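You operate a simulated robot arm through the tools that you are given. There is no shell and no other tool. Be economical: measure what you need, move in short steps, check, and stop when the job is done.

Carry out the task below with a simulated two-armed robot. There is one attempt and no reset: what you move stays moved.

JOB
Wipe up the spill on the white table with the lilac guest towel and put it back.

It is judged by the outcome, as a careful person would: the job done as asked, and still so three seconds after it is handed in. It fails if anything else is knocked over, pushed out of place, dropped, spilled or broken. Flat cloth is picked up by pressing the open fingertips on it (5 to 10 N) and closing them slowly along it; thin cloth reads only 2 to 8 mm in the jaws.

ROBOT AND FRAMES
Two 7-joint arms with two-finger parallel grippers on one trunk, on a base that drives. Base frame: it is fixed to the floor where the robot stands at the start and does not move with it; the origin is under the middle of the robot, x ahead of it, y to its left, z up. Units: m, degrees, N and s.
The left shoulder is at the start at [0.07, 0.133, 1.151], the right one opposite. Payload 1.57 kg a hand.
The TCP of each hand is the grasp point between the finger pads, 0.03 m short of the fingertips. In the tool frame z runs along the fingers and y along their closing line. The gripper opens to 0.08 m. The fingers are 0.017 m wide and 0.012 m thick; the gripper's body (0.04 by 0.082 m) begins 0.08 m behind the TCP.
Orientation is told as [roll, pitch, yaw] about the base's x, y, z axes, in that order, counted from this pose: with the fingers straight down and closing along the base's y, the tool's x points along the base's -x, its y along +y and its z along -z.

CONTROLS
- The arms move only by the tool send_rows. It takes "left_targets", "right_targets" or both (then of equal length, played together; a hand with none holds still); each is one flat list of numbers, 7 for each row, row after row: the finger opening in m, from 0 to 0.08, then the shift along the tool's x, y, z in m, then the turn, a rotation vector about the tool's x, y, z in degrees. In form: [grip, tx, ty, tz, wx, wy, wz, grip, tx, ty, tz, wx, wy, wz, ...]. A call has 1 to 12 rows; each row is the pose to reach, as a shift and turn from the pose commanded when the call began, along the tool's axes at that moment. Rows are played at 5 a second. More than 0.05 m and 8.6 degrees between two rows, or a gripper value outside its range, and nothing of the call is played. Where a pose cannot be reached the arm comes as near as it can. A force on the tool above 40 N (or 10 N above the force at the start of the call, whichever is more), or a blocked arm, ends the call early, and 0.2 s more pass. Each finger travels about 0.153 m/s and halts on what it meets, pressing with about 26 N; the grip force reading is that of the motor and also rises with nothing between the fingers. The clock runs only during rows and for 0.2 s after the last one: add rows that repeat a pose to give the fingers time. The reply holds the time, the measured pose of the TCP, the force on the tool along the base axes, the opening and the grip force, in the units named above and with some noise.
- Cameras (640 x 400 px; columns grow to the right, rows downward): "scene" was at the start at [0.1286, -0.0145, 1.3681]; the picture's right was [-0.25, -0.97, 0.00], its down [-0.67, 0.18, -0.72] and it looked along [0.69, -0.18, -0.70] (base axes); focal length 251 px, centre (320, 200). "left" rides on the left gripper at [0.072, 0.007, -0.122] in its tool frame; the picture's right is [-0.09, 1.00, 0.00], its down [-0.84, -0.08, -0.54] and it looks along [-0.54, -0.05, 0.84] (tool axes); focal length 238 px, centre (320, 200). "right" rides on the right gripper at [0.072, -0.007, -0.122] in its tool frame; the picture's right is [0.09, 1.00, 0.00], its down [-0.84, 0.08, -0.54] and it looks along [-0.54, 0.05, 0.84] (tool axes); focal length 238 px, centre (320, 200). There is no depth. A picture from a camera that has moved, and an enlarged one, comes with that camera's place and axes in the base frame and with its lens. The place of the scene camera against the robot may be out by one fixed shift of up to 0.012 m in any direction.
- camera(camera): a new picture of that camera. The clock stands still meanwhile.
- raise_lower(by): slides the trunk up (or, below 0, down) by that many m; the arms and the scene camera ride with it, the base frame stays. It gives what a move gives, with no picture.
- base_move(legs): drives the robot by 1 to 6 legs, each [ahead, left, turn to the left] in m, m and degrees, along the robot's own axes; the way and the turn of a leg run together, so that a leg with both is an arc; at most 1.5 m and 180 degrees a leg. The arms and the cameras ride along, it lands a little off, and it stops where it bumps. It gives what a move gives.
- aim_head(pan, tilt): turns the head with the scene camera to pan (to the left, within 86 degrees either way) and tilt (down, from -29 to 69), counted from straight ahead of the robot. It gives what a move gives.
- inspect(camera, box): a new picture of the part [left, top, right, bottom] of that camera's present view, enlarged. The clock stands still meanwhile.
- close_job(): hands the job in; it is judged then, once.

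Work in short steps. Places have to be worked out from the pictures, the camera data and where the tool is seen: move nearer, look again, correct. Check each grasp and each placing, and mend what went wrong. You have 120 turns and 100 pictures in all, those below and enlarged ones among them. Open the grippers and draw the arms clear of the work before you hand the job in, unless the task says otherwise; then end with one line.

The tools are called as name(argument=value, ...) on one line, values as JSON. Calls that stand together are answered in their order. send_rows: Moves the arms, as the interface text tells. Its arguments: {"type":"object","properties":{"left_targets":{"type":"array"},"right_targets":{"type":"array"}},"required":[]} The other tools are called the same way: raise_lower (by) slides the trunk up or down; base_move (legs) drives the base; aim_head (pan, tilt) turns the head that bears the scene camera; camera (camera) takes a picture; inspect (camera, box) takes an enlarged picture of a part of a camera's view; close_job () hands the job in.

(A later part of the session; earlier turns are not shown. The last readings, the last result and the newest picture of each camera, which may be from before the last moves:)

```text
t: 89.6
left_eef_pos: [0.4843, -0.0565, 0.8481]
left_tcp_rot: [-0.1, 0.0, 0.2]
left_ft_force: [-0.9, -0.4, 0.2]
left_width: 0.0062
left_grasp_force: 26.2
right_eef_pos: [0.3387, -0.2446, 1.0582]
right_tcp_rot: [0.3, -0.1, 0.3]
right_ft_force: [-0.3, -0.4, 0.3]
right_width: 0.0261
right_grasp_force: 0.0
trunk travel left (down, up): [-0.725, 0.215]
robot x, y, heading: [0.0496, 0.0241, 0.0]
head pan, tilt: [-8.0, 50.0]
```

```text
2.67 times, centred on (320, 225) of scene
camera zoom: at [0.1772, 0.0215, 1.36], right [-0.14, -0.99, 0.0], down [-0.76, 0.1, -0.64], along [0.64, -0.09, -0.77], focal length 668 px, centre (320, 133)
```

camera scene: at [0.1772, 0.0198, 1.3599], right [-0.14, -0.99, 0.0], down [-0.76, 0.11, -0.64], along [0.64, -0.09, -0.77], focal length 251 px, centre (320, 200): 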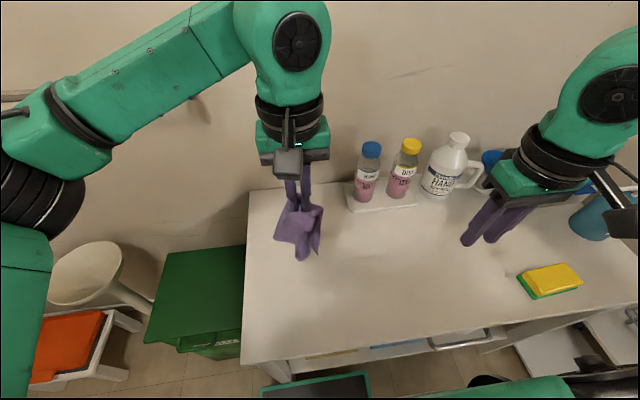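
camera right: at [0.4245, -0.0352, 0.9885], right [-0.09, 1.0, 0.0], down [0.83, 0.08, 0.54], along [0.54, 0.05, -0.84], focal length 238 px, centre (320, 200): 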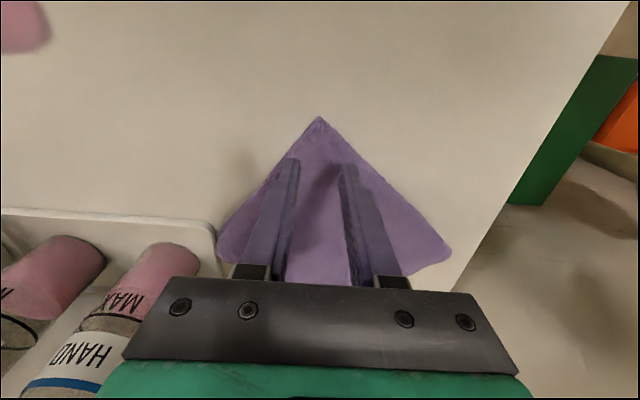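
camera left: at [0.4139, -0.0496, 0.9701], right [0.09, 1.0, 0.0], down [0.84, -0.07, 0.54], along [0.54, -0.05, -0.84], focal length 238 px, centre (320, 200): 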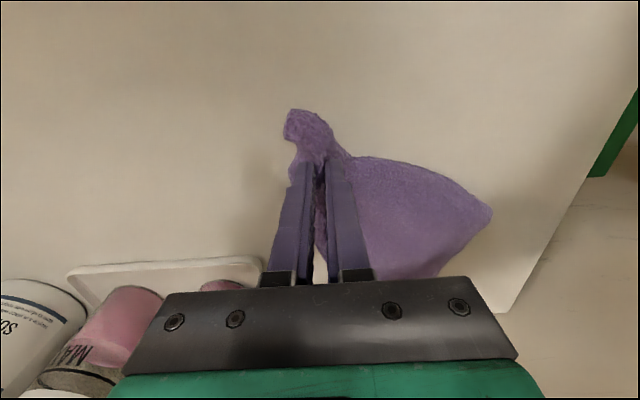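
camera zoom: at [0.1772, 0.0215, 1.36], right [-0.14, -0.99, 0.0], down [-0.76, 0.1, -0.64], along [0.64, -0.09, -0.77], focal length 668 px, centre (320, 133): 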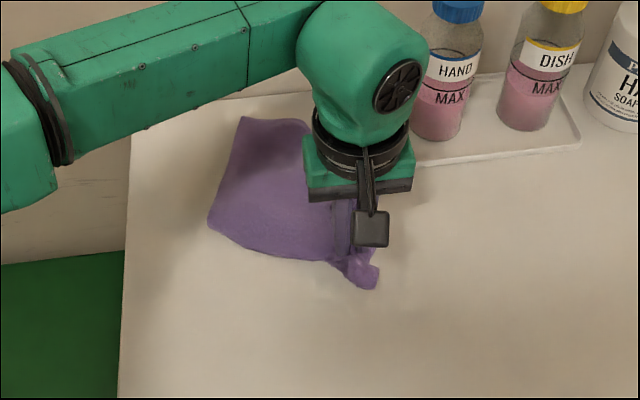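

It lies nearly in place. I lower to the table, open slowly to spread the corner, and lift away.

send_rows(left_targets=[0, 0, 0, 0.006, 0, 0, 0, 0.01, 0, 0, 0.006, 0, 0, 0, 0.02, 0, 0, 0.006, 0, 0, 0, 0.03, 0, 0, 0.006, 0, 0, 0, 0.03, 0, 0, -0.02, 0, 0, 0, 0.03, 0, 0, -0.06, 0, 0, 0, 0.03, 0.02, 0.02, -0.09, 0, 0, 0, 0.03, 0.04, 0.05, -0.11, 0, 0, 0, 0.03, 0.05, 0.085, -0.13, 0, 0, 0, 0.03, 0.05, 0.125, -0.14, 0, 0, 0, 0.03, 0.05, 0.165, -0.14, 0, 0, 0])

inspect(camera="scene", box=[220, 150, 420, 300])

camera(camera="left")

```text
t: 92.0
left_eef_pos: [0.4341, 0.1111, 0.9893]
left_tcp_rot: [-0.1, 0.0, 0.2]
left_ft_force: [-0.3, -0.2, 0.0]
left_width: 0.0301
left_grasp_force: 0.1
right_eef_pos: [0.3394, -0.2431, 1.0587]
right_tcp_rot: [0.1, -0.1, 0.2]
right_ft_force: [0.7, -0.3, 0.1]
right_width: 0.0263
right_grasp_force: 0.0
trunk travel left (down, up): [-0.725, 0.215]
robot x, y, heading: [0.053, 0.0227, 0.2]
head pan, tilt: [-8.0, 50.0]
```

```text
2.67 times, centred on (320, 225) of scene
camera zoom: at [0.1766, 0.0234, 1.36], right [-0.14, -0.99, 0.0], down [-0.76, 0.1, -0.64], along [0.64, -0.09, -0.77], focal length 668 px, centre (320, 133)
```

zoom: 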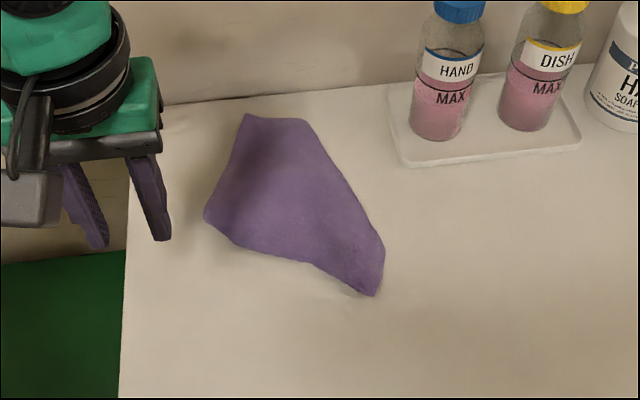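

```text
43 pictures are left
camera left: at [0.3625, 0.1182, 1.1112], right [0.09, 1.0, 0.0], down [0.84, -0.07, 0.54], along [0.54, -0.05, -0.84], focal length 238 px, centre (320, 200)
```

left: 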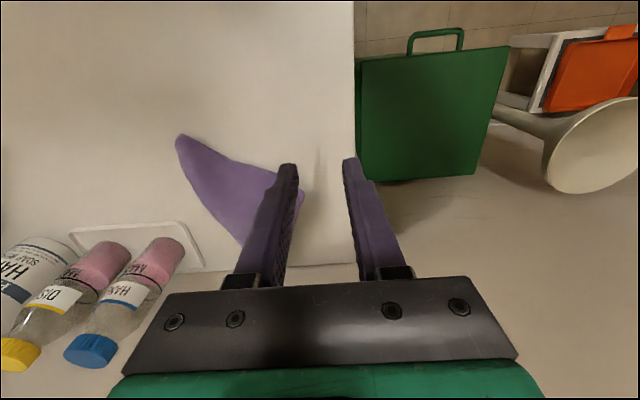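

The towel is back near its place, but the right part seems folded under and it's rotated. I lift the left hand over it to view it from straight above.

send_rows(left_targets=[0.03, 0.01, -0.04, -0.02, 0, 0, 0, 0.03, 0.015, -0.08, -0.04, 0, 0, 0, 0.03, 0.02, -0.12, -0.06, 0, 0, 0, 0.03, 0.02, -0.14, -0.07, 0, 0, 0])

inspect(camera="left", box=[160, 50, 480, 250])

```text
t: 93.0
left_eef_pos: [0.4156, -0.033, 1.0576]
left_tcp_rot: [0.1, 0.0, 0.2]
left_ft_force: [1.6, -0.5, 0.1]
left_width: 0.03
left_grasp_force: 0.1
right_eef_pos: [0.3379, -0.2464, 1.0576]
right_tcp_rot: [0.4, -0.1, 0.2]
right_ft_force: [0.4, -0.5, 0.3]
right_width: 0.0259
right_grasp_force: 0.1
trunk travel left (down, up): [-0.725, 0.215]
robot x, y, heading: [0.0524, 0.0266, 0.1]
head pan, tilt: [-8.0, 50.0]
```

```text
2.00 times, centred on (320, 150) of left
camera zoom: at [0.3435, -0.0262, 1.1803], right [0.09, 1.0, 0.0], down [0.84, -0.07, 0.54], along [0.54, -0.05, -0.84], focal length 477 px, centre (320, 300)
```

zoom: 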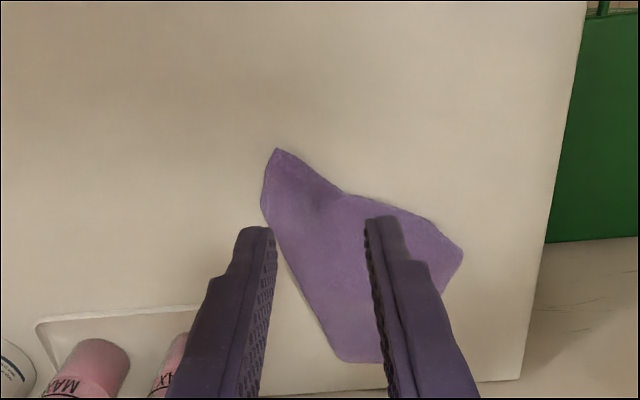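

The right side is a fold tucked under. The plan is to pick the towel up by its flat near-left corner at [0.545, 0.079] so it hangs open, lay it flat in free space, and then draw it home by its far-left corner. I turn the left hand about 80° so its fingers suit that corner.

send_rows(left_targets=[0.045, 0, 0.01, 0, 0, 0, 8, 0.045, -0.01, 0.02, 0, 0, 0, 16, 0.045, -0.02, 0.03, 0, 0, 0, 24, 0.045, -0.04, 0.04, 0, 0, 0, 32, 0.045, -0.06, 0.05, 0.0, 0, 0, 40, 0.045, -0.08, 0.06, 0.02, 0, 0, 48, 0.045, -0.1, 0.065, 0.04, 0, 0, 56, 0.045, -0.115, 0.07, 0.06, 0, 0, 64, 0.045, -0.125, 0.075, 0.08, 0, 0, 72, 0.045, -0.137, 0.078, 0.1, 0, 0, 75])

camera(camera="left")

inspect(camera="scene", box=[220, 150, 420, 300])

```text
t: 95.2
left_eef_pos: [0.4496, 0.0683, 0.9888]
left_tcp_rot: [9.5, -1.6, -61.4]
left_ft_force: [-0.1, 0.5, 0.2]
left_width: 0.0449
left_grasp_force: 0.0
left hand out of reach, approached as far as the arm can: row 7, 8, 9, 10
right_eef_pos: [0.3388, -0.2465, 1.0578]
right_tcp_rot: [0.4, -0.2, 0.2]
right_ft_force: [-0.5, 0.2, 0.0]
right_width: 0.0259
right_grasp_force: 0.0
trunk travel left (down, up): [-0.725, 0.215]
robot x, y, heading: [0.0532, 0.0248, -0.1]
head pan, tilt: [-8.0, 50.0]
```

```text
41 pictures are left
camera left: at [0.4015, 0.1282, 1.1088], right [0.9, 0.39, 0.17], down [0.25, -0.8, 0.55], along [0.35, -0.45, -0.82], focal length 238 px, centre (320, 200)
```

left: 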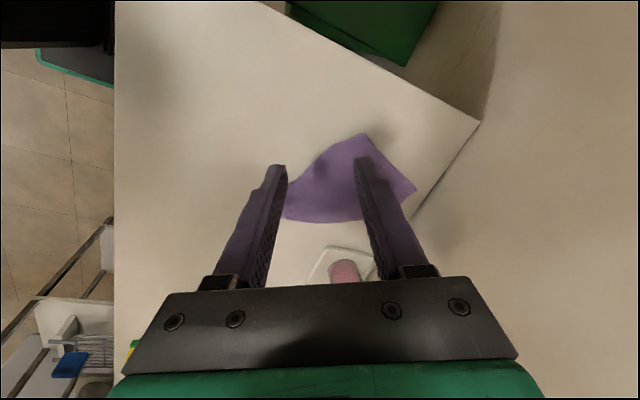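

```text
2.67 times, centred on (320, 225) of scene
camera zoom: at [0.1774, 0.0197, 1.3599], right [-0.14, -0.99, 0.0], down [-0.76, 0.11, -0.64], along [0.64, -0.09, -0.77], focal length 668 px, centre (320, 133)
```

zoom: 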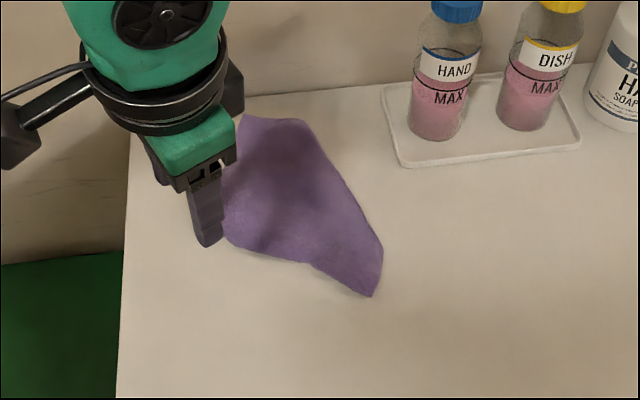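

Large yaw is out of reach, and the hidden flap probably lies under that corner anyway. I turn back and use the near-right corner again, laying the towel out in open space with a longer drag.

send_rows(left_targets=[0.045, 0, 0, -0.005, 0, 0, -8, 0.045, 0, 0, -0.01, 0, 0, -16, 0.045, 0, 0, -0.015, 0, 0, -24, 0.045, 0, 0, -0.02, 0, 0, -32, 0.045, 0, 0, -0.02, 0, 0, -40, 0.045, 0, 0, -0.02, 0, 0, -48, 0.045, 0, 0, -0.02, 0, 0, -56, 0.045, 0, 0, -0.02, 0, 0, -64])

```text
t: 97.0
left_eef_pos: [0.444, 0.0693, 1.0091]
left_tcp_rot: [2.8, -9.3, 2.7]
left_ft_force: [-1.2, -0.9, 0.0]
left_width: 0.0451
left_grasp_force: 0.0
right_eef_pos: [0.3391, -0.245, 1.0598]
right_tcp_rot: [0.4, -0.1, 0.2]
right_ft_force: [0.0, 0.3, -0.1]
right_width: 0.0261
right_grasp_force: 0.1
trunk travel left (down, up): [-0.725, 0.215]
robot x, y, heading: [0.0473, 0.021, 0.3]
head pan, tilt: [-8.0, 50.0]
```

I level the hand and set a yaw of about 25°.

send_rows(left_targets=[0.045, 0, 0, 0, 1.5, 4.5, 2, 0.045, 0, 0, 0, 2.8, 9.3, 2.7])

send_rows(left_targets=[0.035, 0, -0.03, 0, 0, 0, -8, 0.035, 0, -0.06, 0, 0, 0, -16, 0.035, 0, -0.09, 0, 0, 0, -24, 0.035, -0.02, -0.11, 0.03, 0, 0, -24, 0.035, -0.03, -0.115, 0.07, 0, 0, -24])

camera(camera="left")

```text
t: 97.6
left_eef_pos: [0.4452, 0.07, 1.0091]
left_tcp_rot: [0.1, 0.2, 0.1]
left_ft_force: [0.6, 0.3, -0.7]
left_width: 0.045
left_grasp_force: 0.1
right_eef_pos: [0.3391, -0.2457, 1.0577]
right_tcp_rot: [0.2, -0.1, 0.1]
right_ft_force: [-0.2, 0.5, -0.1]
right_width: 0.0257
right_grasp_force: 0.0
trunk travel left (down, up): [-0.725, 0.215]
robot x, y, heading: [0.0534, 0.0259, 0.1]
head pan, tilt: [-8.0, 50.0]
```

```text
t: 98.8
left_eef_pos: [0.477, -0.046, 0.9395]
left_tcp_rot: [0.1, 0.1, 24.2]
left_ft_force: [-0.5, -0.1, 0.2]
left_width: 0.0347
left_grasp_force: 0.1
right_eef_pos: [0.3405, -0.245, 1.058]
right_tcp_rot: [0.2, -0.1, 0.2]
right_ft_force: [-0.1, -0.6, 0.2]
right_width: 0.0258
right_grasp_force: 0.1
trunk travel left (down, up): [-0.725, 0.215]
robot x, y, heading: [0.0522, 0.0279, 0.1]
head pan, tilt: [-8.0, 50.0]
```

```text
39 pictures are left
camera left: at [0.4091, -0.0695, 1.0607], right [-0.32, 0.95, 0.0], down [0.8, 0.27, 0.54], along [0.51, 0.18, -0.84], focal length 238 px, centre (320, 200)
```

left: 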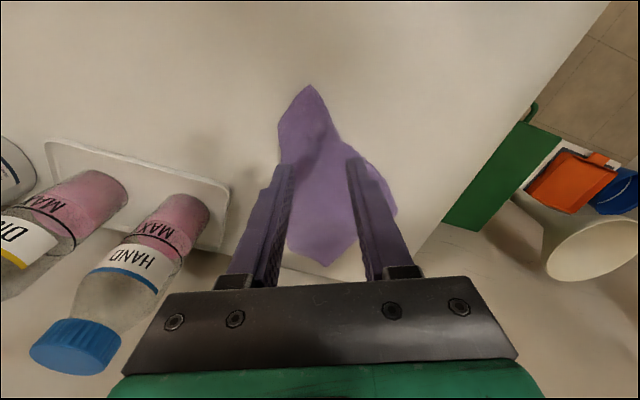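

Well aligned over the near-right corner, so I descend to press.

send_rows(left_targets=[0.04, 0, 0, 0.04, 0, 0, 0, 0.04, 0, 0, 0.08, 0, 0, 0, 0.04, 0, 0, 0.097, 0, 0, 0, 0.04, 0, 0, 0.102, 0, 0, 0])

```text
t: 99.8
left_eef_pos: [0.4752, -0.0438, 0.8375]
left_tcp_rot: [0.0, 0.0, 24.1]
left_ft_force: [1.0, -0.1, 6.7]
left_width: 0.0404
left_grasp_force: 0.2
right_eef_pos: [0.3381, -0.2449, 1.0582]
right_tcp_rot: [0.3, -0.2, 0.2]
right_ft_force: [0.9, -1.1, 0.4]
right_width: 0.0259
right_grasp_force: 0.0
trunk travel left (down, up): [-0.725, 0.215]
robot x, y, heading: [0.0503, 0.023, -0.0]
head pan, tilt: [-8.0, 50.0]
```

Pressing at 6.7 N, I close slowly and then test-lift 3 cm.

send_rows(left_targets=[0.037, 0, 0, 0.001, 0, 0, 0, 0.033, 0, 0, 0.001, 0, 0, 0, 0.029, 0, 0, 0.0015, 0, 0, 0, 0.025, 0, 0, 0.0015, 0, 0, 0, 0.021, 0, 0, 0.0015, 0, 0, 0, 0.017, 0, 0, 0.0015, 0, 0, 0, 0.013, 0, 0, 0.0015, 0, 0, 0, 0.009, 0, 0, 0.001, 0, 0, 0, 0.006, 0, 0, 0.001, 0, 0, 0, 0.003, 0, 0, 0.001, 0, 0, 0, 0, 0, 0, 0.001, 0, 0, 0, 0, 0, 0, 0.001, 0, 0, 0])

send_rows(left_targets=[0, 0, 0, -0.03, 0, 0, 0, 0, 0, 0, -0.06, 0, 0, 0])

camera(camera="left")

```text
t: 102.4
left_eef_pos: [0.4741, -0.0466, 0.8371]
left_tcp_rot: [0.1, 0.2, 24.1]
left_ft_force: [0.9, -4.6, 15.0]
left_width: 0.0061
left_grasp_force: 25.9
right_eef_pos: [0.3369, -0.2464, 1.0592]
right_tcp_rot: [0.4, -0.1, 0.3]
right_ft_force: [-0.1, 0.3, -0.1]
right_width: 0.0261
right_grasp_force: 0.0
trunk travel left (down, up): [-0.725, 0.215]
robot x, y, heading: [0.0539, 0.0269, 0.2]
head pan, tilt: [-8.0, 50.0]
```

```text
t: 103.0
left_eef_pos: [0.4746, -0.0454, 0.8957]
left_tcp_rot: [0.2, 0.0, 24.2]
left_ft_force: [0.3, -0.2, -0.5]
left_width: 0.0055
left_grasp_force: 25.1
right_eef_pos: [0.3385, -0.2449, 1.0584]
right_tcp_rot: [0.3, -0.3, 0.3]
right_ft_force: [-0.7, 0.9, -0.3]
right_width: 0.026
right_grasp_force: 0.1
trunk travel left (down, up): [-0.725, 0.215]
robot x, y, heading: [0.0519, 0.0227, -0.2]
head pan, tilt: [-8.0, 50.0]
```

```text
38 pictures are left
camera left: at [0.406, -0.0683, 1.0182], right [-0.32, 0.95, 0.0], down [0.8, 0.27, 0.54], along [0.51, 0.18, -0.84], focal length 238 px, centre (320, 200)
```

left: 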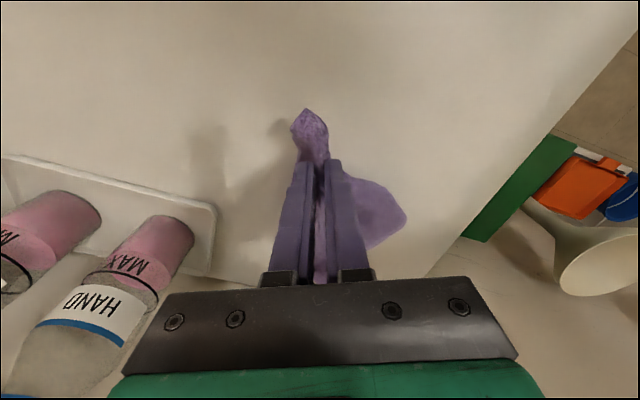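

Held. I lift it fully and look at how it hangs.

send_rows(left_targets=[0, 0, 0, -0.045, 0, 0, 0, 0, 0, 0, -0.09, 0, 0, 0, 0, 0, 0, -0.135, 0, 0, 0, 0, 0, 0, -0.18, 0, 0, 0, 0, 0, 0, -0.21, 0, 0, 0, 0, 0, 0, -0.21, 0, 0, 0])

inspect(camera="scene", box=[220, 150, 420, 300])

camera(camera="right")

```text
t: 104.4
left_eef_pos: [0.4734, -0.0465, 1.1065]
left_tcp_rot: [0.1, 0.1, 24.1]
left_ft_force: [0.3, -0.1, -1.1]
left_width: 0.0056
left_grasp_force: 25.5
right_eef_pos: [0.3384, -0.246, 1.0587]
right_tcp_rot: [0.3, -0.2, 0.1]
right_ft_force: [0.5, -0.8, 0.3]
right_width: 0.0258
right_grasp_force: 0.0
trunk travel left (down, up): [-0.725, 0.215]
robot x, y, heading: [0.0516, 0.0229, 0.1]
head pan, tilt: [-8.0, 50.0]
```

```text
2.67 times, centred on (320, 225) of scene
camera zoom: at [0.1776, 0.0212, 1.3599], right [-0.14, -0.99, 0.0], down [-0.76, 0.1, -0.64], along [0.64, -0.09, -0.77], focal length 668 px, centre (320, 133)
```

zoom: 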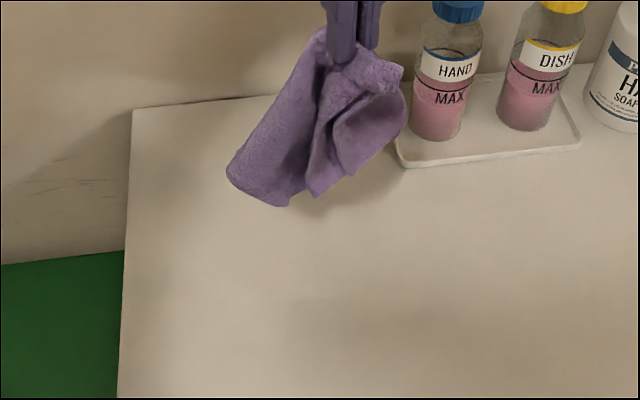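

```text
36 pictures are left
camera right: at [0.2668, -0.2538, 1.1804], right [-0.1, 1.0, 0.01], down [0.84, 0.08, 0.54], along [0.54, 0.06, -0.84], focal length 238 px, centre (320, 200)
```

right: 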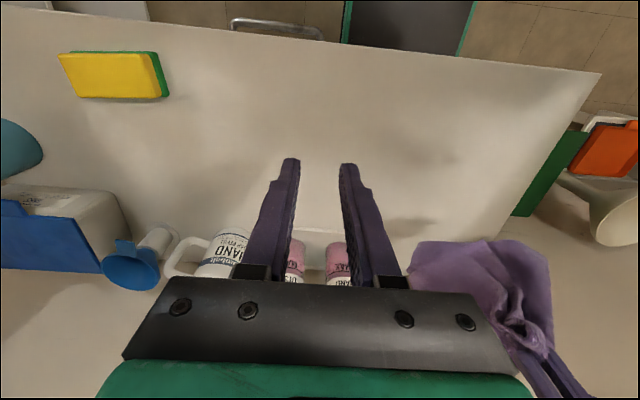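

The loose flaps hang on the side facing the robot and right. If I lower while moving away and left, they will lie on top instead of tucked under; the towel is symmetric, so a half-turn doesn't matter. I drive right a little and clear the right hand first.

base_move(legs=[[0.0, -0.055, 0]])

send_rows(left_targets=[0, 0.02, 0.003, 0.005, 0, 0, 0, 0, 0.049, 0.008, 0.01, 0, 0, 0, 0, 0.049, 0.008, 0.01, 0, 0, 0], right_targets=[0.026, 0, -0.03, 0, 0, 0, 0, 0.026, 0, -0.06, 0, 0, 0, 0, 0.026, 0, -0.1, 0, 0, 0, 0])

camera(camera="scene")

```text
t: 105.4
left_eef_pos: [0.475, -0.0959, 1.1061]
left_tcp_rot: [-0.2, 0.2, 24.3]
left_ft_force: [0.3, 0.3, -0.7]
left_width: 0.0051
left_grasp_force: 25.4
right_eef_pos: [0.3384, -0.2948, 1.0586]
right_tcp_rot: [0.1, 0.0, 0.2]
right_ft_force: [-1.2, -0.3, 1.0]
right_width: 0.026
right_grasp_force: 0.1
trunk travel left (down, up): [-0.725, 0.215]
robot x, y, heading: [0.0529, -0.0294, 0.2]
head pan, tilt: [-8.0, 50.0]
```

```text
t: 106.2
left_eef_pos: [0.4272, -0.1135, 1.095]
left_tcp_rot: [0.3, 0.1, 24.2]
left_ft_force: [-0.2, -0.7, -0.9]
left_width: 0.0053
left_grasp_force: 25.4
right_eef_pos: [0.3402, -0.3917, 1.0553]
right_tcp_rot: [0.5, -0.4, 0.4]
right_ft_force: [-0.5, 0.6, 0.8]
right_width: 0.026
right_grasp_force: 0.1
right hand out of reach, approached as far as the arm can: row 3
trunk travel left (down, up): [-0.725, 0.215]
robot x, y, heading: [0.0513, -0.0311, -0.0]
head pan, tilt: [-8.0, 50.0]
```

```text
35 pictures are left
camera scene: at [0.1783, -0.0353, 1.3598], right [-0.14, -0.99, 0.0], down [-0.76, 0.11, -0.64], along [0.64, -0.09, -0.77], focal length 251 px, centre (320, 200)
```

scene: 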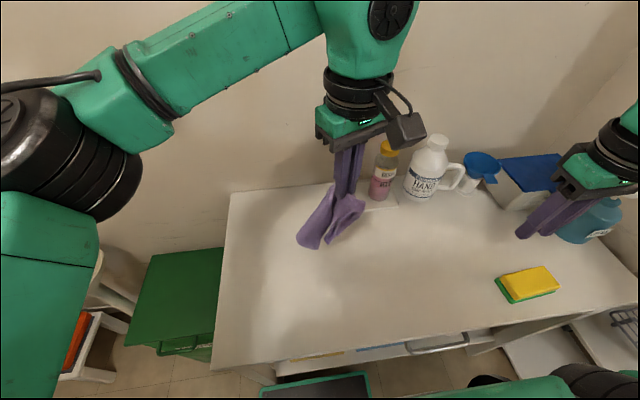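

I lower while moving diagonally away and left to the final place.

send_rows(left_targets=[0, -0.02, 0.0075, 0.03, 0, 0, 0, 0, -0.043, 0.016, 0.056, 0, 0, 0, 0, -0.066, 0.025, 0.082, 0, 0, 0, 0, -0.089, 0.034, 0.108, 0, 0, 0, 0, -0.112, 0.042, 0.134, 0, 0, 0, 0, -0.135, 0.051, 0.16, 0, 0, 0, 0, -0.158, 0.06, 0.186, 0, 0, 0, 0, -0.181, 0.069, 0.212, 0, 0, 0, 0, -0.205, 0.078, 0.235, 0, 0, 0, 0, -0.228, 0.086, 0.248, 0, 0, 0])

inspect(camera="scene", box=[220, 130, 420, 280])

camera(camera="left")

```text
t: 108.4
left_eef_pos: [0.599, 0.0605, 0.85]
left_tcp_rot: [-0.1, 0.1, 24.3]
left_ft_force: [-0.2, -0.7, 5.1]
left_width: 0.0054
left_grasp_force: 25.3
right_eef_pos: [0.3384, -0.3911, 1.0558]
right_tcp_rot: [0.4, -0.2, 0.2]
right_ft_force: [0.5, -0.3, -0.3]
right_width: 0.0261
right_grasp_force: 0.1
trunk travel left (down, up): [-0.725, 0.215]
robot x, y, heading: [0.0518, -0.0283, 0.0]
head pan, tilt: [-8.0, 50.0]
```

```text
2.67 times, centred on (320, 205) of scene
camera zoom: at [0.1758, -0.0335, 1.3602], right [-0.14, -0.99, 0.0], down [-0.76, 0.1, -0.64], along [0.64, -0.09, -0.77], focal length 668 px, centre (320, 187)
```

zoom: 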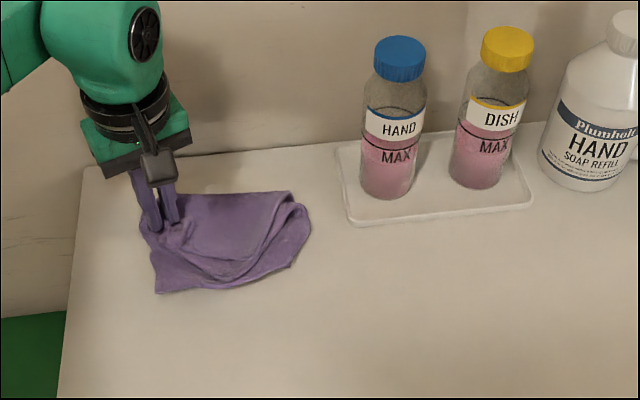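

```text
33 pictures are left
camera left: at [0.5317, 0.0373, 0.9716], right [-0.32, 0.95, 0.0], down [0.8, 0.27, 0.54], along [0.51, 0.18, -0.84], focal length 238 px, centre (320, 200)
```

left: 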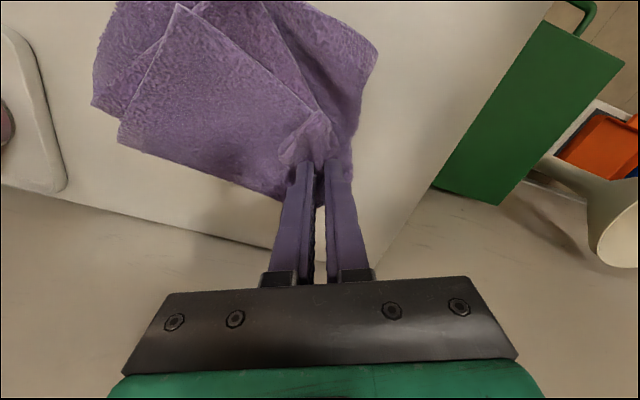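

The flaps are now on top and visible. I release, spreading the fingers a bit, rise, and look from above.

send_rows(left_targets=[0.01, 0, 0, 0, 0, 0, 0, 0.02, 0, 0, 0, 0, 0, 0, 0.03, 0, 0, 0, 0, 0, 0, 0.03, 0, 0, -0.03, 0, 0, 0, 0.03, 0.02, 0, -0.07, 0, 0, 0, 0.03, 0.05, 0, -0.1, 0, 0, 0, 0.03, 0.09, 0, -0.12, 0, 0, 0, 0.03, 0.13, 0, -0.13, 0, 0, 0, 0.03, 0.17, 0, -0.14, 0, 0, 0, 0.03, 0.21, 0, -0.15, 0, 0, 0])

camera(camera="left")

inspect(camera="scene", box=[220, 150, 380, 270])

```text
t: 110.6
left_eef_pos: [0.4071, -0.0263, 0.9993]
left_tcp_rot: [0.3, 0.0, 24.3]
left_ft_force: [-1.0, -0.5, 0.3]
left_width: 0.0301
left_grasp_force: 0.0
right_eef_pos: [0.3389, -0.3908, 1.0566]
right_tcp_rot: [0.5, -0.3, 0.3]
right_ft_force: [0.0, -0.4, 0.6]
right_width: 0.026
right_grasp_force: 0.0
trunk travel left (down, up): [-0.725, 0.215]
robot x, y, heading: [0.0488, -0.0304, 0.2]
head pan, tilt: [-8.0, 50.0]
```

```text
32 pictures are left
camera left: at [0.3392, -0.0499, 1.1215], right [-0.32, 0.95, 0.0], down [0.8, 0.27, 0.54], along [0.51, 0.18, -0.84], focal length 238 px, centre (320, 200)
```

left: 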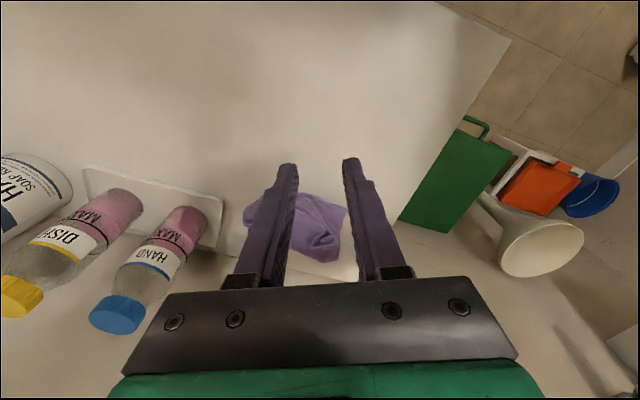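

```text
3.33 times, centred on (300, 210) of scene
camera zoom: at [0.1761, -0.0341, 1.36], right [-0.14, -0.99, 0.0], down [-0.76, 0.1, -0.64], along [0.64, -0.09, -0.77], focal length 835 px, centre (387, 167)
```

zoom: 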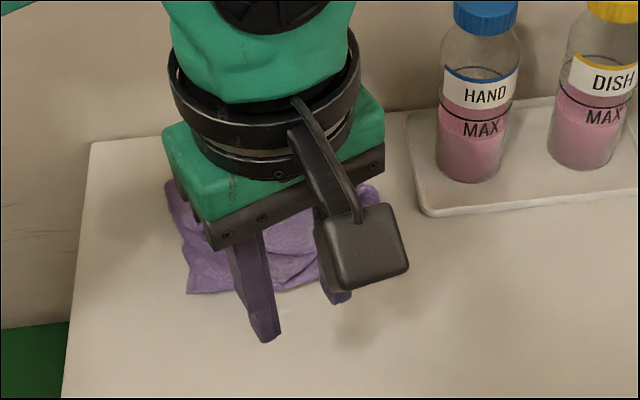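

I clear the hand back and straighten its yaw to view the towel.

send_rows(left_targets=[0.03, 0.02, 0.03, -0.03, 0, 0, 8, 0.03, 0.04, 0.06, -0.05, 0, 0, 16, 0.03, 0.06, 0.09, -0.06, 0, 0, 24, 0.03, 0.08, 0.12, -0.06, 0, 0, 24])

inspect(camera="scene", box=[220, 150, 380, 270])

```text
t: 111.6
left_eef_pos: [0.2848, 0.0526, 1.0589]
left_tcp_rot: [-0.1, 0.1, 0.0]
left_ft_force: [-0.4, 0.3, 0.0]
left_width: 0.03
left_grasp_force: 0.1
right_eef_pos: [0.3385, -0.3884, 1.0573]
right_tcp_rot: [0.5, -0.3, 0.3]
right_ft_force: [0.5, 0.6, -0.1]
right_width: 0.0262
right_grasp_force: 0.1
trunk travel left (down, up): [-0.725, 0.215]
robot x, y, heading: [0.0538, -0.031, 0.1]
head pan, tilt: [-8.0, 50.0]
```

```text
3.33 times, centred on (300, 210) of scene
camera zoom: at [0.1757, -0.0319, 1.3601], right [-0.14, -0.99, 0.0], down [-0.76, 0.1, -0.64], along [0.64, -0.09, -0.77], focal length 835 px, centre (387, 167)
```

zoom: 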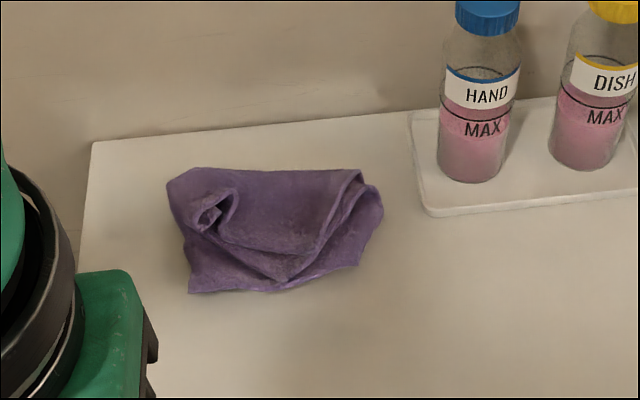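

The towel landed half-folded. Earlier, laying it down to the right and stroking back and forth left it nicely flat, so I'll repeat that in open space and then draw it home by its opposite corner. First I grasp the upright gathered corner at about [0.599, 0.06].

send_rows(left_targets=[0.04, -0.045, 0.0, 0, 0, 0, 0, 0.04, -0.09, 0, 0, 0, 0, 0, 0.04, -0.135, 0, 0, 0, 0, 0, 0.04, -0.18, 0.002, 0.01, 0, 0, 0, 0.04, -0.22, 0.004, 0.03, 0, 0, 0, 0.04, -0.26, 0.006, 0.05, 0, 0, 0, 0.04, -0.295, 0.008, 0.075, 0, 0, 0, 0.04, -0.312, 0.006, 0.11, 0, 0, 0])

camera(camera="left")

```text
t: 113.4
left_eef_pos: [0.5982, 0.0578, 0.9479]
left_tcp_rot: [0.0, 0.2, 0.2]
left_ft_force: [0.5, 0.1, -0.4]
left_width: 0.04
left_grasp_force: 0.1
right_eef_pos: [0.3405, -0.3904, 1.0559]
right_tcp_rot: [0.4, -0.1, 0.4]
right_ft_force: [0.5, 1.2, 0.7]
right_width: 0.0259
right_grasp_force: 0.1
trunk travel left (down, up): [-0.725, 0.215]
robot x, y, heading: [0.0522, -0.0297, 0.0]
head pan, tilt: [-8.0, 50.0]
```

```text
29 pictures are left
camera left: at [0.5265, 0.0645, 1.0707], right [0.09, 1.0, 0.0], down [0.84, -0.08, 0.54], along [0.54, -0.05, -0.84], focal length 238 px, centre (320, 200)
```

left: 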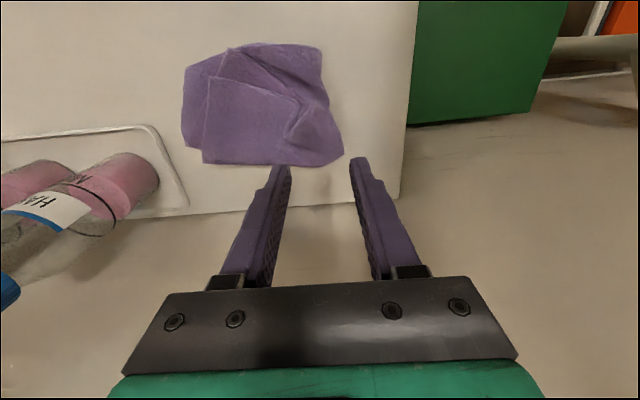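

From above, the gathered ridge is at about [0.596, 0.042]. I lower around it and close.

send_rows(left_targets=[0.045, 0.002, -0.014, 0.03, 0, 0, 0, 0.045, 0.002, -0.016, 0.07, 0, 0, 0, 0.045, 0.002, -0.016, 0.1, 0, 0, 0, 0.045, 0.002, -0.016, 0.108, 0, 0, 0])

send_rows(left_targets=[0.04, 0, 0, 0.001, 0, 0, 0, 0.036, 0, 0, 0.001, 0, 0, 0, 0.032, 0, 0, 0.001, 0, 0, 0, 0.028, 0, 0, 0.001, 0, 0, 0, 0.024, 0, 0, 0.001, 0, 0, 0, 0.02, 0, 0, 0.001, 0, 0, 0, 0.016, 0, 0, 0.001, 0, 0, 0, 0.012, 0, 0, 0.001, 0, 0, 0, 0.008, 0, 0, 0.001, 0, 0, 0, 0.004, 0, 0, 0.001, 0, 0, 0, 0, 0, 0, 0.001, 0, 0, 0, 0, 0, 0, 0.001, 0, 0, 0])

send_rows(left_targets=[0, 0, 0, -0.04, 0, 0, 0, 0, 0, 0, -0.08, 0, 0, 0, 0, 0, 0, -0.12, 0, 0, 0, 0, 0.01, 0, -0.16, 0, 0, 0, 0, 0.03, 0, -0.2, 0, 0, 0, 0, 0.06, 0, -0.23, 0, 0, 0, 0, 0.1, 0, -0.24, 0, 0, 0, 0, 0.14, 0, -0.24, 0, 0, 0])

camera(camera="scene")

```text
t: 114.4
left_eef_pos: [0.5951, 0.0425, 0.8423]
left_tcp_rot: [0.0, -0.1, 0.1]
left_ft_force: [2.1, 1.4, 9.4]
left_width: 0.0453
left_grasp_force: 0.1
right_eef_pos: [0.3378, -0.3897, 1.0583]
right_tcp_rot: [0.4, -0.5, 0.4]
right_ft_force: [-0.3, 0.0, -1.2]
right_width: 0.0259
right_grasp_force: 0.0
trunk travel left (down, up): [-0.725, 0.215]
robot x, y, heading: [0.0522, -0.0304, 0.2]
head pan, tilt: [-8.0, 50.0]
```

```text
t: 117.0
left_eef_pos: [0.593, 0.0419, 0.8413]
left_tcp_rot: [0.1, 0.0, 0.2]
left_ft_force: [0.1, -0.2, 16.4]
left_width: 0.0166
left_grasp_force: 25.6
right_eef_pos: [0.337, -0.391, 1.0558]
right_tcp_rot: [0.4, -0.3, 0.3]
right_ft_force: [0.1, 0.7, -0.2]
right_width: 0.0261
right_grasp_force: 0.0
trunk travel left (down, up): [-0.725, 0.215]
robot x, y, heading: [0.0503, -0.032, 0.2]
head pan, tilt: [-8.0, 50.0]
```

```text
t: 118.8
left_eef_pos: [0.4521, 0.0418, 1.079]
left_tcp_rot: [0.1, 0.0, 0.1]
left_ft_force: [0.5, -0.5, -0.5]
left_width: 0.0151
left_grasp_force: 25.7
right_eef_pos: [0.3379, -0.3897, 1.0567]
right_tcp_rot: [0.3, -0.3, 0.3]
right_ft_force: [0.5, 0.4, -0.6]
right_width: 0.0258
right_grasp_force: 0.0
trunk travel left (down, up): [-0.725, 0.215]
robot x, y, heading: [0.0496, -0.0315, 0.4]
head pan, tilt: [-8.0, 50.0]
```

```text
28 pictures are left
camera scene: at [0.176, -0.0327, 1.3601], right [-0.14, -0.99, 0.0], down [-0.76, 0.1, -0.64], along [0.64, -0.09, -0.77], focal length 251 px, centre (320, 200)
```

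scene: 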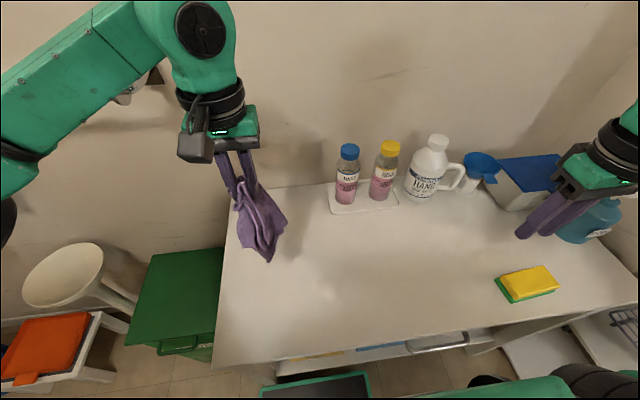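

The grip caught several layers, at 15 mm. I carry it to the open middle area, lay it there, and then regrasp a clean corner.

base_move(legs=[[0.0, -0.13, 0]])

send_rows(left_targets=[0, 0.01, -0.018, 0.028, 0, 0, 0, 0, 0.015, -0.036, 0.054, 0, 0, 0, 0, 0.02, -0.054, 0.08, 0, 0, 0, 0, 0.025, -0.072, 0.106, 0, 0, 0, 0, 0.03, -0.09, 0.132, 0, 0, 0, 0, 0.035, -0.108, 0.158, 0, 0, 0, 0, 0.04, -0.126, 0.184, 0, 0, 0, 0, 0.045, -0.145, 0.208, 0, 0, 0, 0, 0.05, -0.16, 0.225, 0, 0, 0])

send_rows(left_targets=[0.015, 0, 0, 0, 0, 0, 0, 0.03, 0, 0, 0, 0, 0, 0, 0.045, 0, 0, 0, 0, 0, 0, 0.045, 0, 0, -0.03, 0, 0, 0, 0.045, 0, 0, -0.07, 0, 0, 0, 0.045, 0, 0, -0.11, 0, 0, 0, 0.045, 0.02, 0.02, -0.14, 0, 0, 0, 0.045, 0.05, 0.05, -0.16, 0, 0, 0, 0.045, 0.07, 0.09, -0.17, 0, 0, 0])

camera(camera="left")

inspect(camera="scene", box=[200, 150, 400, 300])

```text
t: 120.1
left_eef_pos: [0.4561, -0.0866, 1.0788]
left_tcp_rot: [0.0, 0.1, 0.2]
left_ft_force: [0.0, 0.6, -0.4]
left_width: 0.0153
left_grasp_force: 26.3
right_eef_pos: [0.3399, -0.5188, 1.0581]
right_tcp_rot: [0.2, -0.2, 0.2]
right_ft_force: [-0.4, 0.4, -0.5]
right_width: 0.0258
right_grasp_force: 0.1
trunk travel left (down, up): [-0.725, 0.215]
robot x, y, heading: [0.0543, -0.1589, 0.5]
head pan, tilt: [-8.0, 50.0]
```

```text
t: 122.1
left_eef_pos: [0.4054, -0.2474, 0.8544]
left_tcp_rot: [-0.1, -0.1, 0.3]
left_ft_force: [2.6, 2.3, 13.4]
left_width: 0.0153
left_grasp_force: 26.6
right_eef_pos: [0.338, -0.5187, 1.057]
right_tcp_rot: [0.4, -0.4, 0.3]
right_ft_force: [0.1, -1.0, -0.3]
right_width: 0.0261
right_grasp_force: 0.1
trunk travel left (down, up): [-0.725, 0.215]
robot x, y, heading: [0.0541, -0.1563, 0.1]
head pan, tilt: [-8.0, 50.0]
```

```text
t: 124.1
left_eef_pos: [0.3327, -0.1579, 1.0241]
left_tcp_rot: [0.0, 0.1, 0.2]
left_ft_force: [0.0, 0.0, -0.6]
left_width: 0.0447
left_grasp_force: 0.0
right_eef_pos: [0.3395, -0.5173, 1.0566]
right_tcp_rot: [0.2, -0.3, 0.3]
right_ft_force: [0.1, -0.4, -0.1]
right_width: 0.026
right_grasp_force: 0.0
trunk travel left (down, up): [-0.725, 0.215]
robot x, y, heading: [0.048, -0.158, 0.2]
head pan, tilt: [-8.0, 50.0]
```

```text
27 pictures are left
camera left: at [0.2619, -0.1503, 1.1472], right [0.09, 1.0, 0.0], down [0.84, -0.07, 0.54], along [0.54, -0.05, -0.84], focal length 238 px, centre (320, 200)
```

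left: 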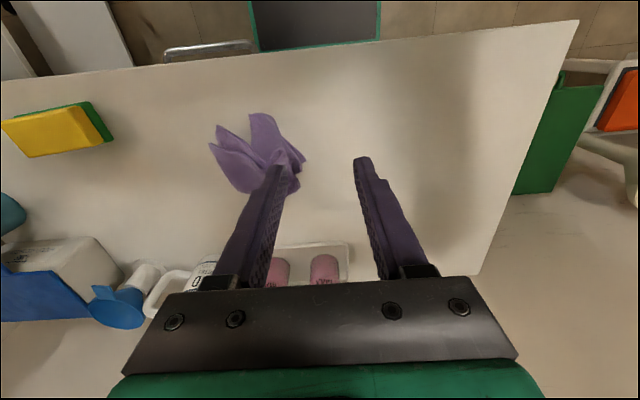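

```text
2.67 times, centred on (300, 225) of scene
camera zoom: at [0.177, -0.1605, 1.36], right [-0.14, -0.99, 0.0], down [-0.76, 0.1, -0.64], along [0.64, -0.09, -0.77], focal length 668 px, centre (373, 133)
```

zoom: 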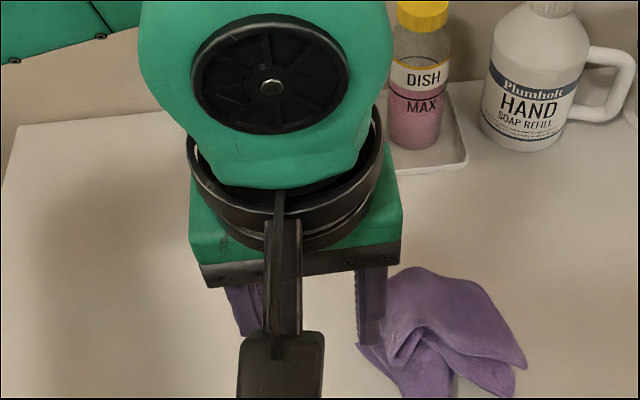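

The towel is crumpled but its corners stick out. I move the hand aside for a clear close view.

send_rows(left_targets=[0.045, 0, 0.045, 0, 0, 0, 0, 0.045, 0, 0.09, 0, 0, 0, 0, 0.045, 0, 0.13, 0, 0, 0, 0])

inspect(camera="scene", box=[280, 210, 440, 310])

```text
t: 124.9
left_eef_pos: [0.3336, -0.0288, 1.0244]
left_tcp_rot: [0.0, 0.1, 0.3]
left_ft_force: [-0.2, 0.6, 0.1]
left_width: 0.0448
left_grasp_force: 0.1
right_eef_pos: [0.3391, -0.5185, 1.0575]
right_tcp_rot: [0.5, -0.3, 0.3]
right_ft_force: [-0.2, 0.0, 1.0]
right_width: 0.0262
right_grasp_force: 0.1
trunk travel left (down, up): [-0.725, 0.215]
robot x, y, heading: [0.0499, -0.1594, 0.1]
head pan, tilt: [-8.0, 50.0]
```

```text
4.00 times, centred on (360, 260) of scene
camera zoom: at [0.1768, -0.1618, 1.3601], right [-0.14, -0.99, 0.0], down [-0.76, 0.1, -0.64], along [0.64, -0.09, -0.77], focal length 1002 px, centre (160, -40)
```

zoom: 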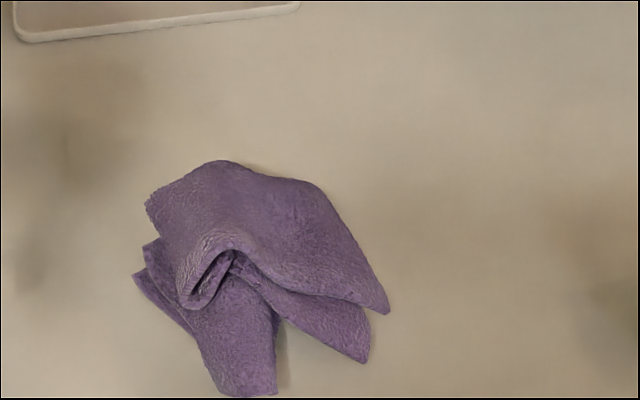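

I take the flap corner pointing at the robot, at about [0.335, -0.245], and move above it.

send_rows(left_targets=[0.045, 0, -0.045, 0, 0, 0, 0, 0.045, -0.005, -0.09, 0, 0, 0, 0, 0.045, -0.01, -0.13, 0.02, 0, 0, 0, 0.045, -0.014, -0.165, 0.05, 0, 0, 0, 0.045, -0.018, -0.195, 0.085, 0, 0, 0, 0.045, -0.018, -0.211, 0.125, 0, 0, 0])

camera(camera="left")

```text
t: 126.3
left_eef_pos: [0.3533, -0.2409, 0.8985]
left_tcp_rot: [0.1, 0.0, 0.2]
left_ft_force: [-0.4, 0.1, -0.5]
left_width: 0.045
left_grasp_force: 0.1
right_eef_pos: [0.3403, -0.52, 1.0577]
right_tcp_rot: [0.4, -0.1, 0.3]
right_ft_force: [-0.6, -0.8, -0.7]
right_width: 0.0265
right_grasp_force: 0.0
trunk travel left (down, up): [-0.725, 0.215]
robot x, y, heading: [0.0528, -0.1612, 0.0]
head pan, tilt: [-8.0, 50.0]
```

```text
24 pictures are left
camera left: at [0.2822, -0.2345, 1.0213], right [0.09, 1.0, 0.0], down [0.84, -0.07, 0.54], along [0.54, -0.05, -0.84], focal length 238 px, centre (320, 200)
```

left: 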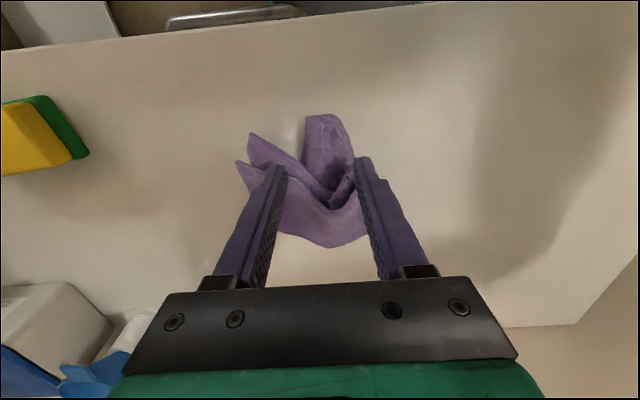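

Aligned over the flap, I lower and press.

send_rows(left_targets=[0.04, 0, 0.005, 0.03, 0, 0, 0, 0.04, 0, 0.005, 0.052, 0, 0, 0, 0.04, 0, 0.005, 0.06, 0, 0, 0])

send_rows(left_targets=[0.036, 0, 0, 0.001, 0, 0, 0, 0.032, 0, 0, 0.001, 0, 0, 0, 0.028, 0, 0, 0.0015, 0, 0, 0, 0.024, 0, 0, 0.0015, 0, 0, 0, 0.02, 0, 0, 0.0015, 0, 0, 0, 0.016, 0, 0, 0.0015, 0, 0, 0, 0.012, 0, 0, 0.0015, 0, 0, 0, 0.008, 0, 0, 0.001, 0, 0, 0, 0.004, 0, 0, 0.001, 0, 0, 0, 0, 0, 0, 0.001, 0, 0, 0, 0, 0, 0, 0.001, 0, 0, 0])

send_rows(left_targets=[0, 0, 0, -0.04, 0, 0, 0, 0, 0, 0, -0.08, 0, 0, 0, 0, 0, 0, -0.12, 0, 0, 0, 0, 0, 0, -0.16, 0, 0, 0, 0, 0, 0, -0.2, 0, 0, 0, 0, 0, 0, -0.24, 0, 0, 0, 0, 0, 0, -0.26, 0, 0, 0])

inspect(camera="scene", box=[240, 120, 440, 270])

```text
t: 127.1
left_eef_pos: [0.3528, -0.2355, 0.839]
left_tcp_rot: [0.1, 0.1, 0.2]
left_ft_force: [0.3, 0.6, 0.2]
left_width: 0.0406
left_grasp_force: 0.0
right_eef_pos: [0.3406, -0.52, 1.0555]
right_tcp_rot: [0.4, -0.2, 0.4]
right_ft_force: [-1.1, 0.6, 0.7]
right_width: 0.0259
right_grasp_force: 0.0
trunk travel left (down, up): [-0.725, 0.215]
robot x, y, heading: [0.0534, -0.1589, 0.3]
head pan, tilt: [-8.0, 50.0]
```

```text
t: 129.5
left_eef_pos: [0.3536, -0.235, 0.838]
left_tcp_rot: [0.2, 0.1, 0.2]
left_ft_force: [0.2, -1.2, 0.3]
left_width: 0.0095
left_grasp_force: 26.1
right_eef_pos: [0.3403, -0.5202, 1.0572]
right_tcp_rot: [0.4, -0.4, 0.3]
right_ft_force: [0.3, -0.1, -0.8]
right_width: 0.0261
right_grasp_force: 0.1
trunk travel left (down, up): [-0.725, 0.215]
robot x, y, heading: [0.052, -0.1611, 0.0]
head pan, tilt: [-8.0, 50.0]
```

```text
t: 131.1
left_eef_pos: [0.3542, -0.2349, 1.0982]
left_tcp_rot: [0.2, 0.1, 0.2]
left_ft_force: [0.1, -0.1, -1.0]
left_width: 0.0094
left_grasp_force: 26.5
right_eef_pos: [0.3391, -0.5198, 1.056]
right_tcp_rot: [0.5, -0.3, 0.3]
right_ft_force: [0.3, -0.4, 0.2]
right_width: 0.0262
right_grasp_force: 0.1
trunk travel left (down, up): [-0.725, 0.215]
robot x, y, heading: [0.0536, -0.1569, 0.4]
head pan, tilt: [-8.0, 50.0]
```

```text
2.67 times, centred on (340, 195) of scene
camera zoom: at [0.1775, -0.1629, 1.3599], right [-0.14, -0.99, 0.0], down [-0.76, 0.1, -0.64], along [0.64, -0.09, -0.77], focal length 668 px, centre (267, 213)
```

zoom: 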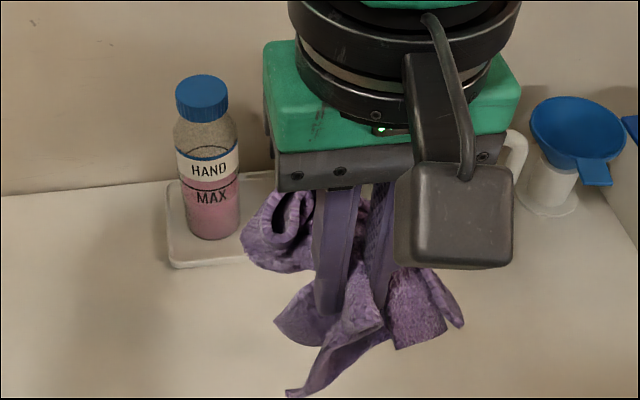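

The grip is more toward the middle of the cloth, so the corners hang all around. I lower it straight down so they splay outward, then release and look.

send_rows(left_targets=[0, -0.04, 0, 0.03, 0, 0, 0, 0, -0.07, 0, 0.06, 0, 0, 0, 0, -0.07, 0, 0.1, 0, 0, 0, 0, -0.07, 0, 0.14, 0, 0, 0, 0, -0.07, 0, 0.18, 0, 0, 0, 0, -0.07, 0, 0.22, 0, 0, 0, 0, -0.07, 0, 0.248, 0, 0, 0, 0.015, -0.07, 0, 0.248, 0, 0, 0, 0.03, -0.07, 0, 0.248, 0, 0, 0])

send_rows(left_targets=[0.04, 0, 0, -0.03, 0, 0, 0, 0.04, 0, 0, -0.07, 0, 0, 0, 0.04, 0.01, 0.02, -0.11, 0, 0, 0, 0.04, 0.04, 0.05, -0.13, 0, 0, 0, 0.04, 0.06, 0.09, -0.14, 0, 0, 0, 0.04, 0.07, 0.135, -0.15, 0, 0, 0, 0.04, 0.07, 0.175, -0.16, 0, 0, 0, 0.04, 0.07, 0.2, -0.16, 0, 0, 0])

inspect(camera="scene", box=[280, 190, 440, 290])

```text
t: 133.1
left_eef_pos: [0.4236, -0.2356, 0.8495]
left_tcp_rot: [0.0, 0.1, 0.3]
left_ft_force: [-1.2, 0.8, -0.5]
left_width: 0.0301
left_grasp_force: 0.1
right_eef_pos: [0.3405, -0.5187, 1.0563]
right_tcp_rot: [0.4, -0.3, 0.4]
right_ft_force: [0.2, -0.5, 0.0]
right_width: 0.0259
right_grasp_force: 0.2
trunk travel left (down, up): [-0.725, 0.215]
robot x, y, heading: [0.0527, -0.1582, 0.5]
head pan, tilt: [-8.0, 50.0]
```

```text
t: 134.9
left_eef_pos: [0.353, -0.0335, 1.0095]
left_tcp_rot: [0.0, 0.1, 0.3]
left_ft_force: [-0.9, -0.7, 0.5]
left_width: 0.0399
left_grasp_force: 0.1
right_eef_pos: [0.3395, -0.5203, 1.056]
right_tcp_rot: [0.4, -0.3, 0.4]
right_ft_force: [-0.2, 0.5, 0.2]
right_width: 0.026
right_grasp_force: 0.1
trunk travel left (down, up): [-0.725, 0.215]
robot x, y, heading: [0.0496, -0.1593, 0.0]
head pan, tilt: [-8.0, 50.0]
```

```text
4.00 times, centred on (360, 240) of scene
camera zoom: at [0.1772, -0.1618, 1.36], right [-0.14, -0.99, 0.0], down [-0.76, 0.1, -0.64], along [0.64, -0.09, -0.77], focal length 1002 px, centre (160, 40)
```

zoom: 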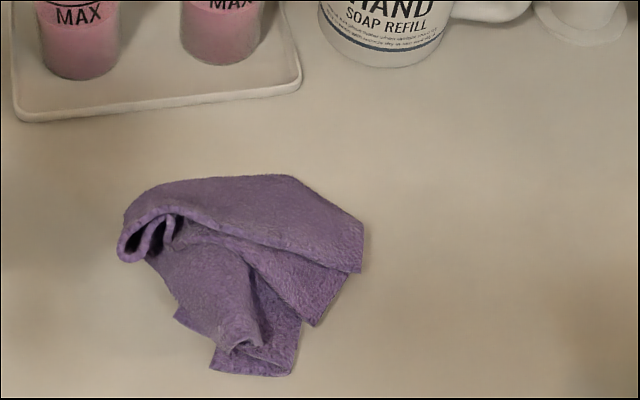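

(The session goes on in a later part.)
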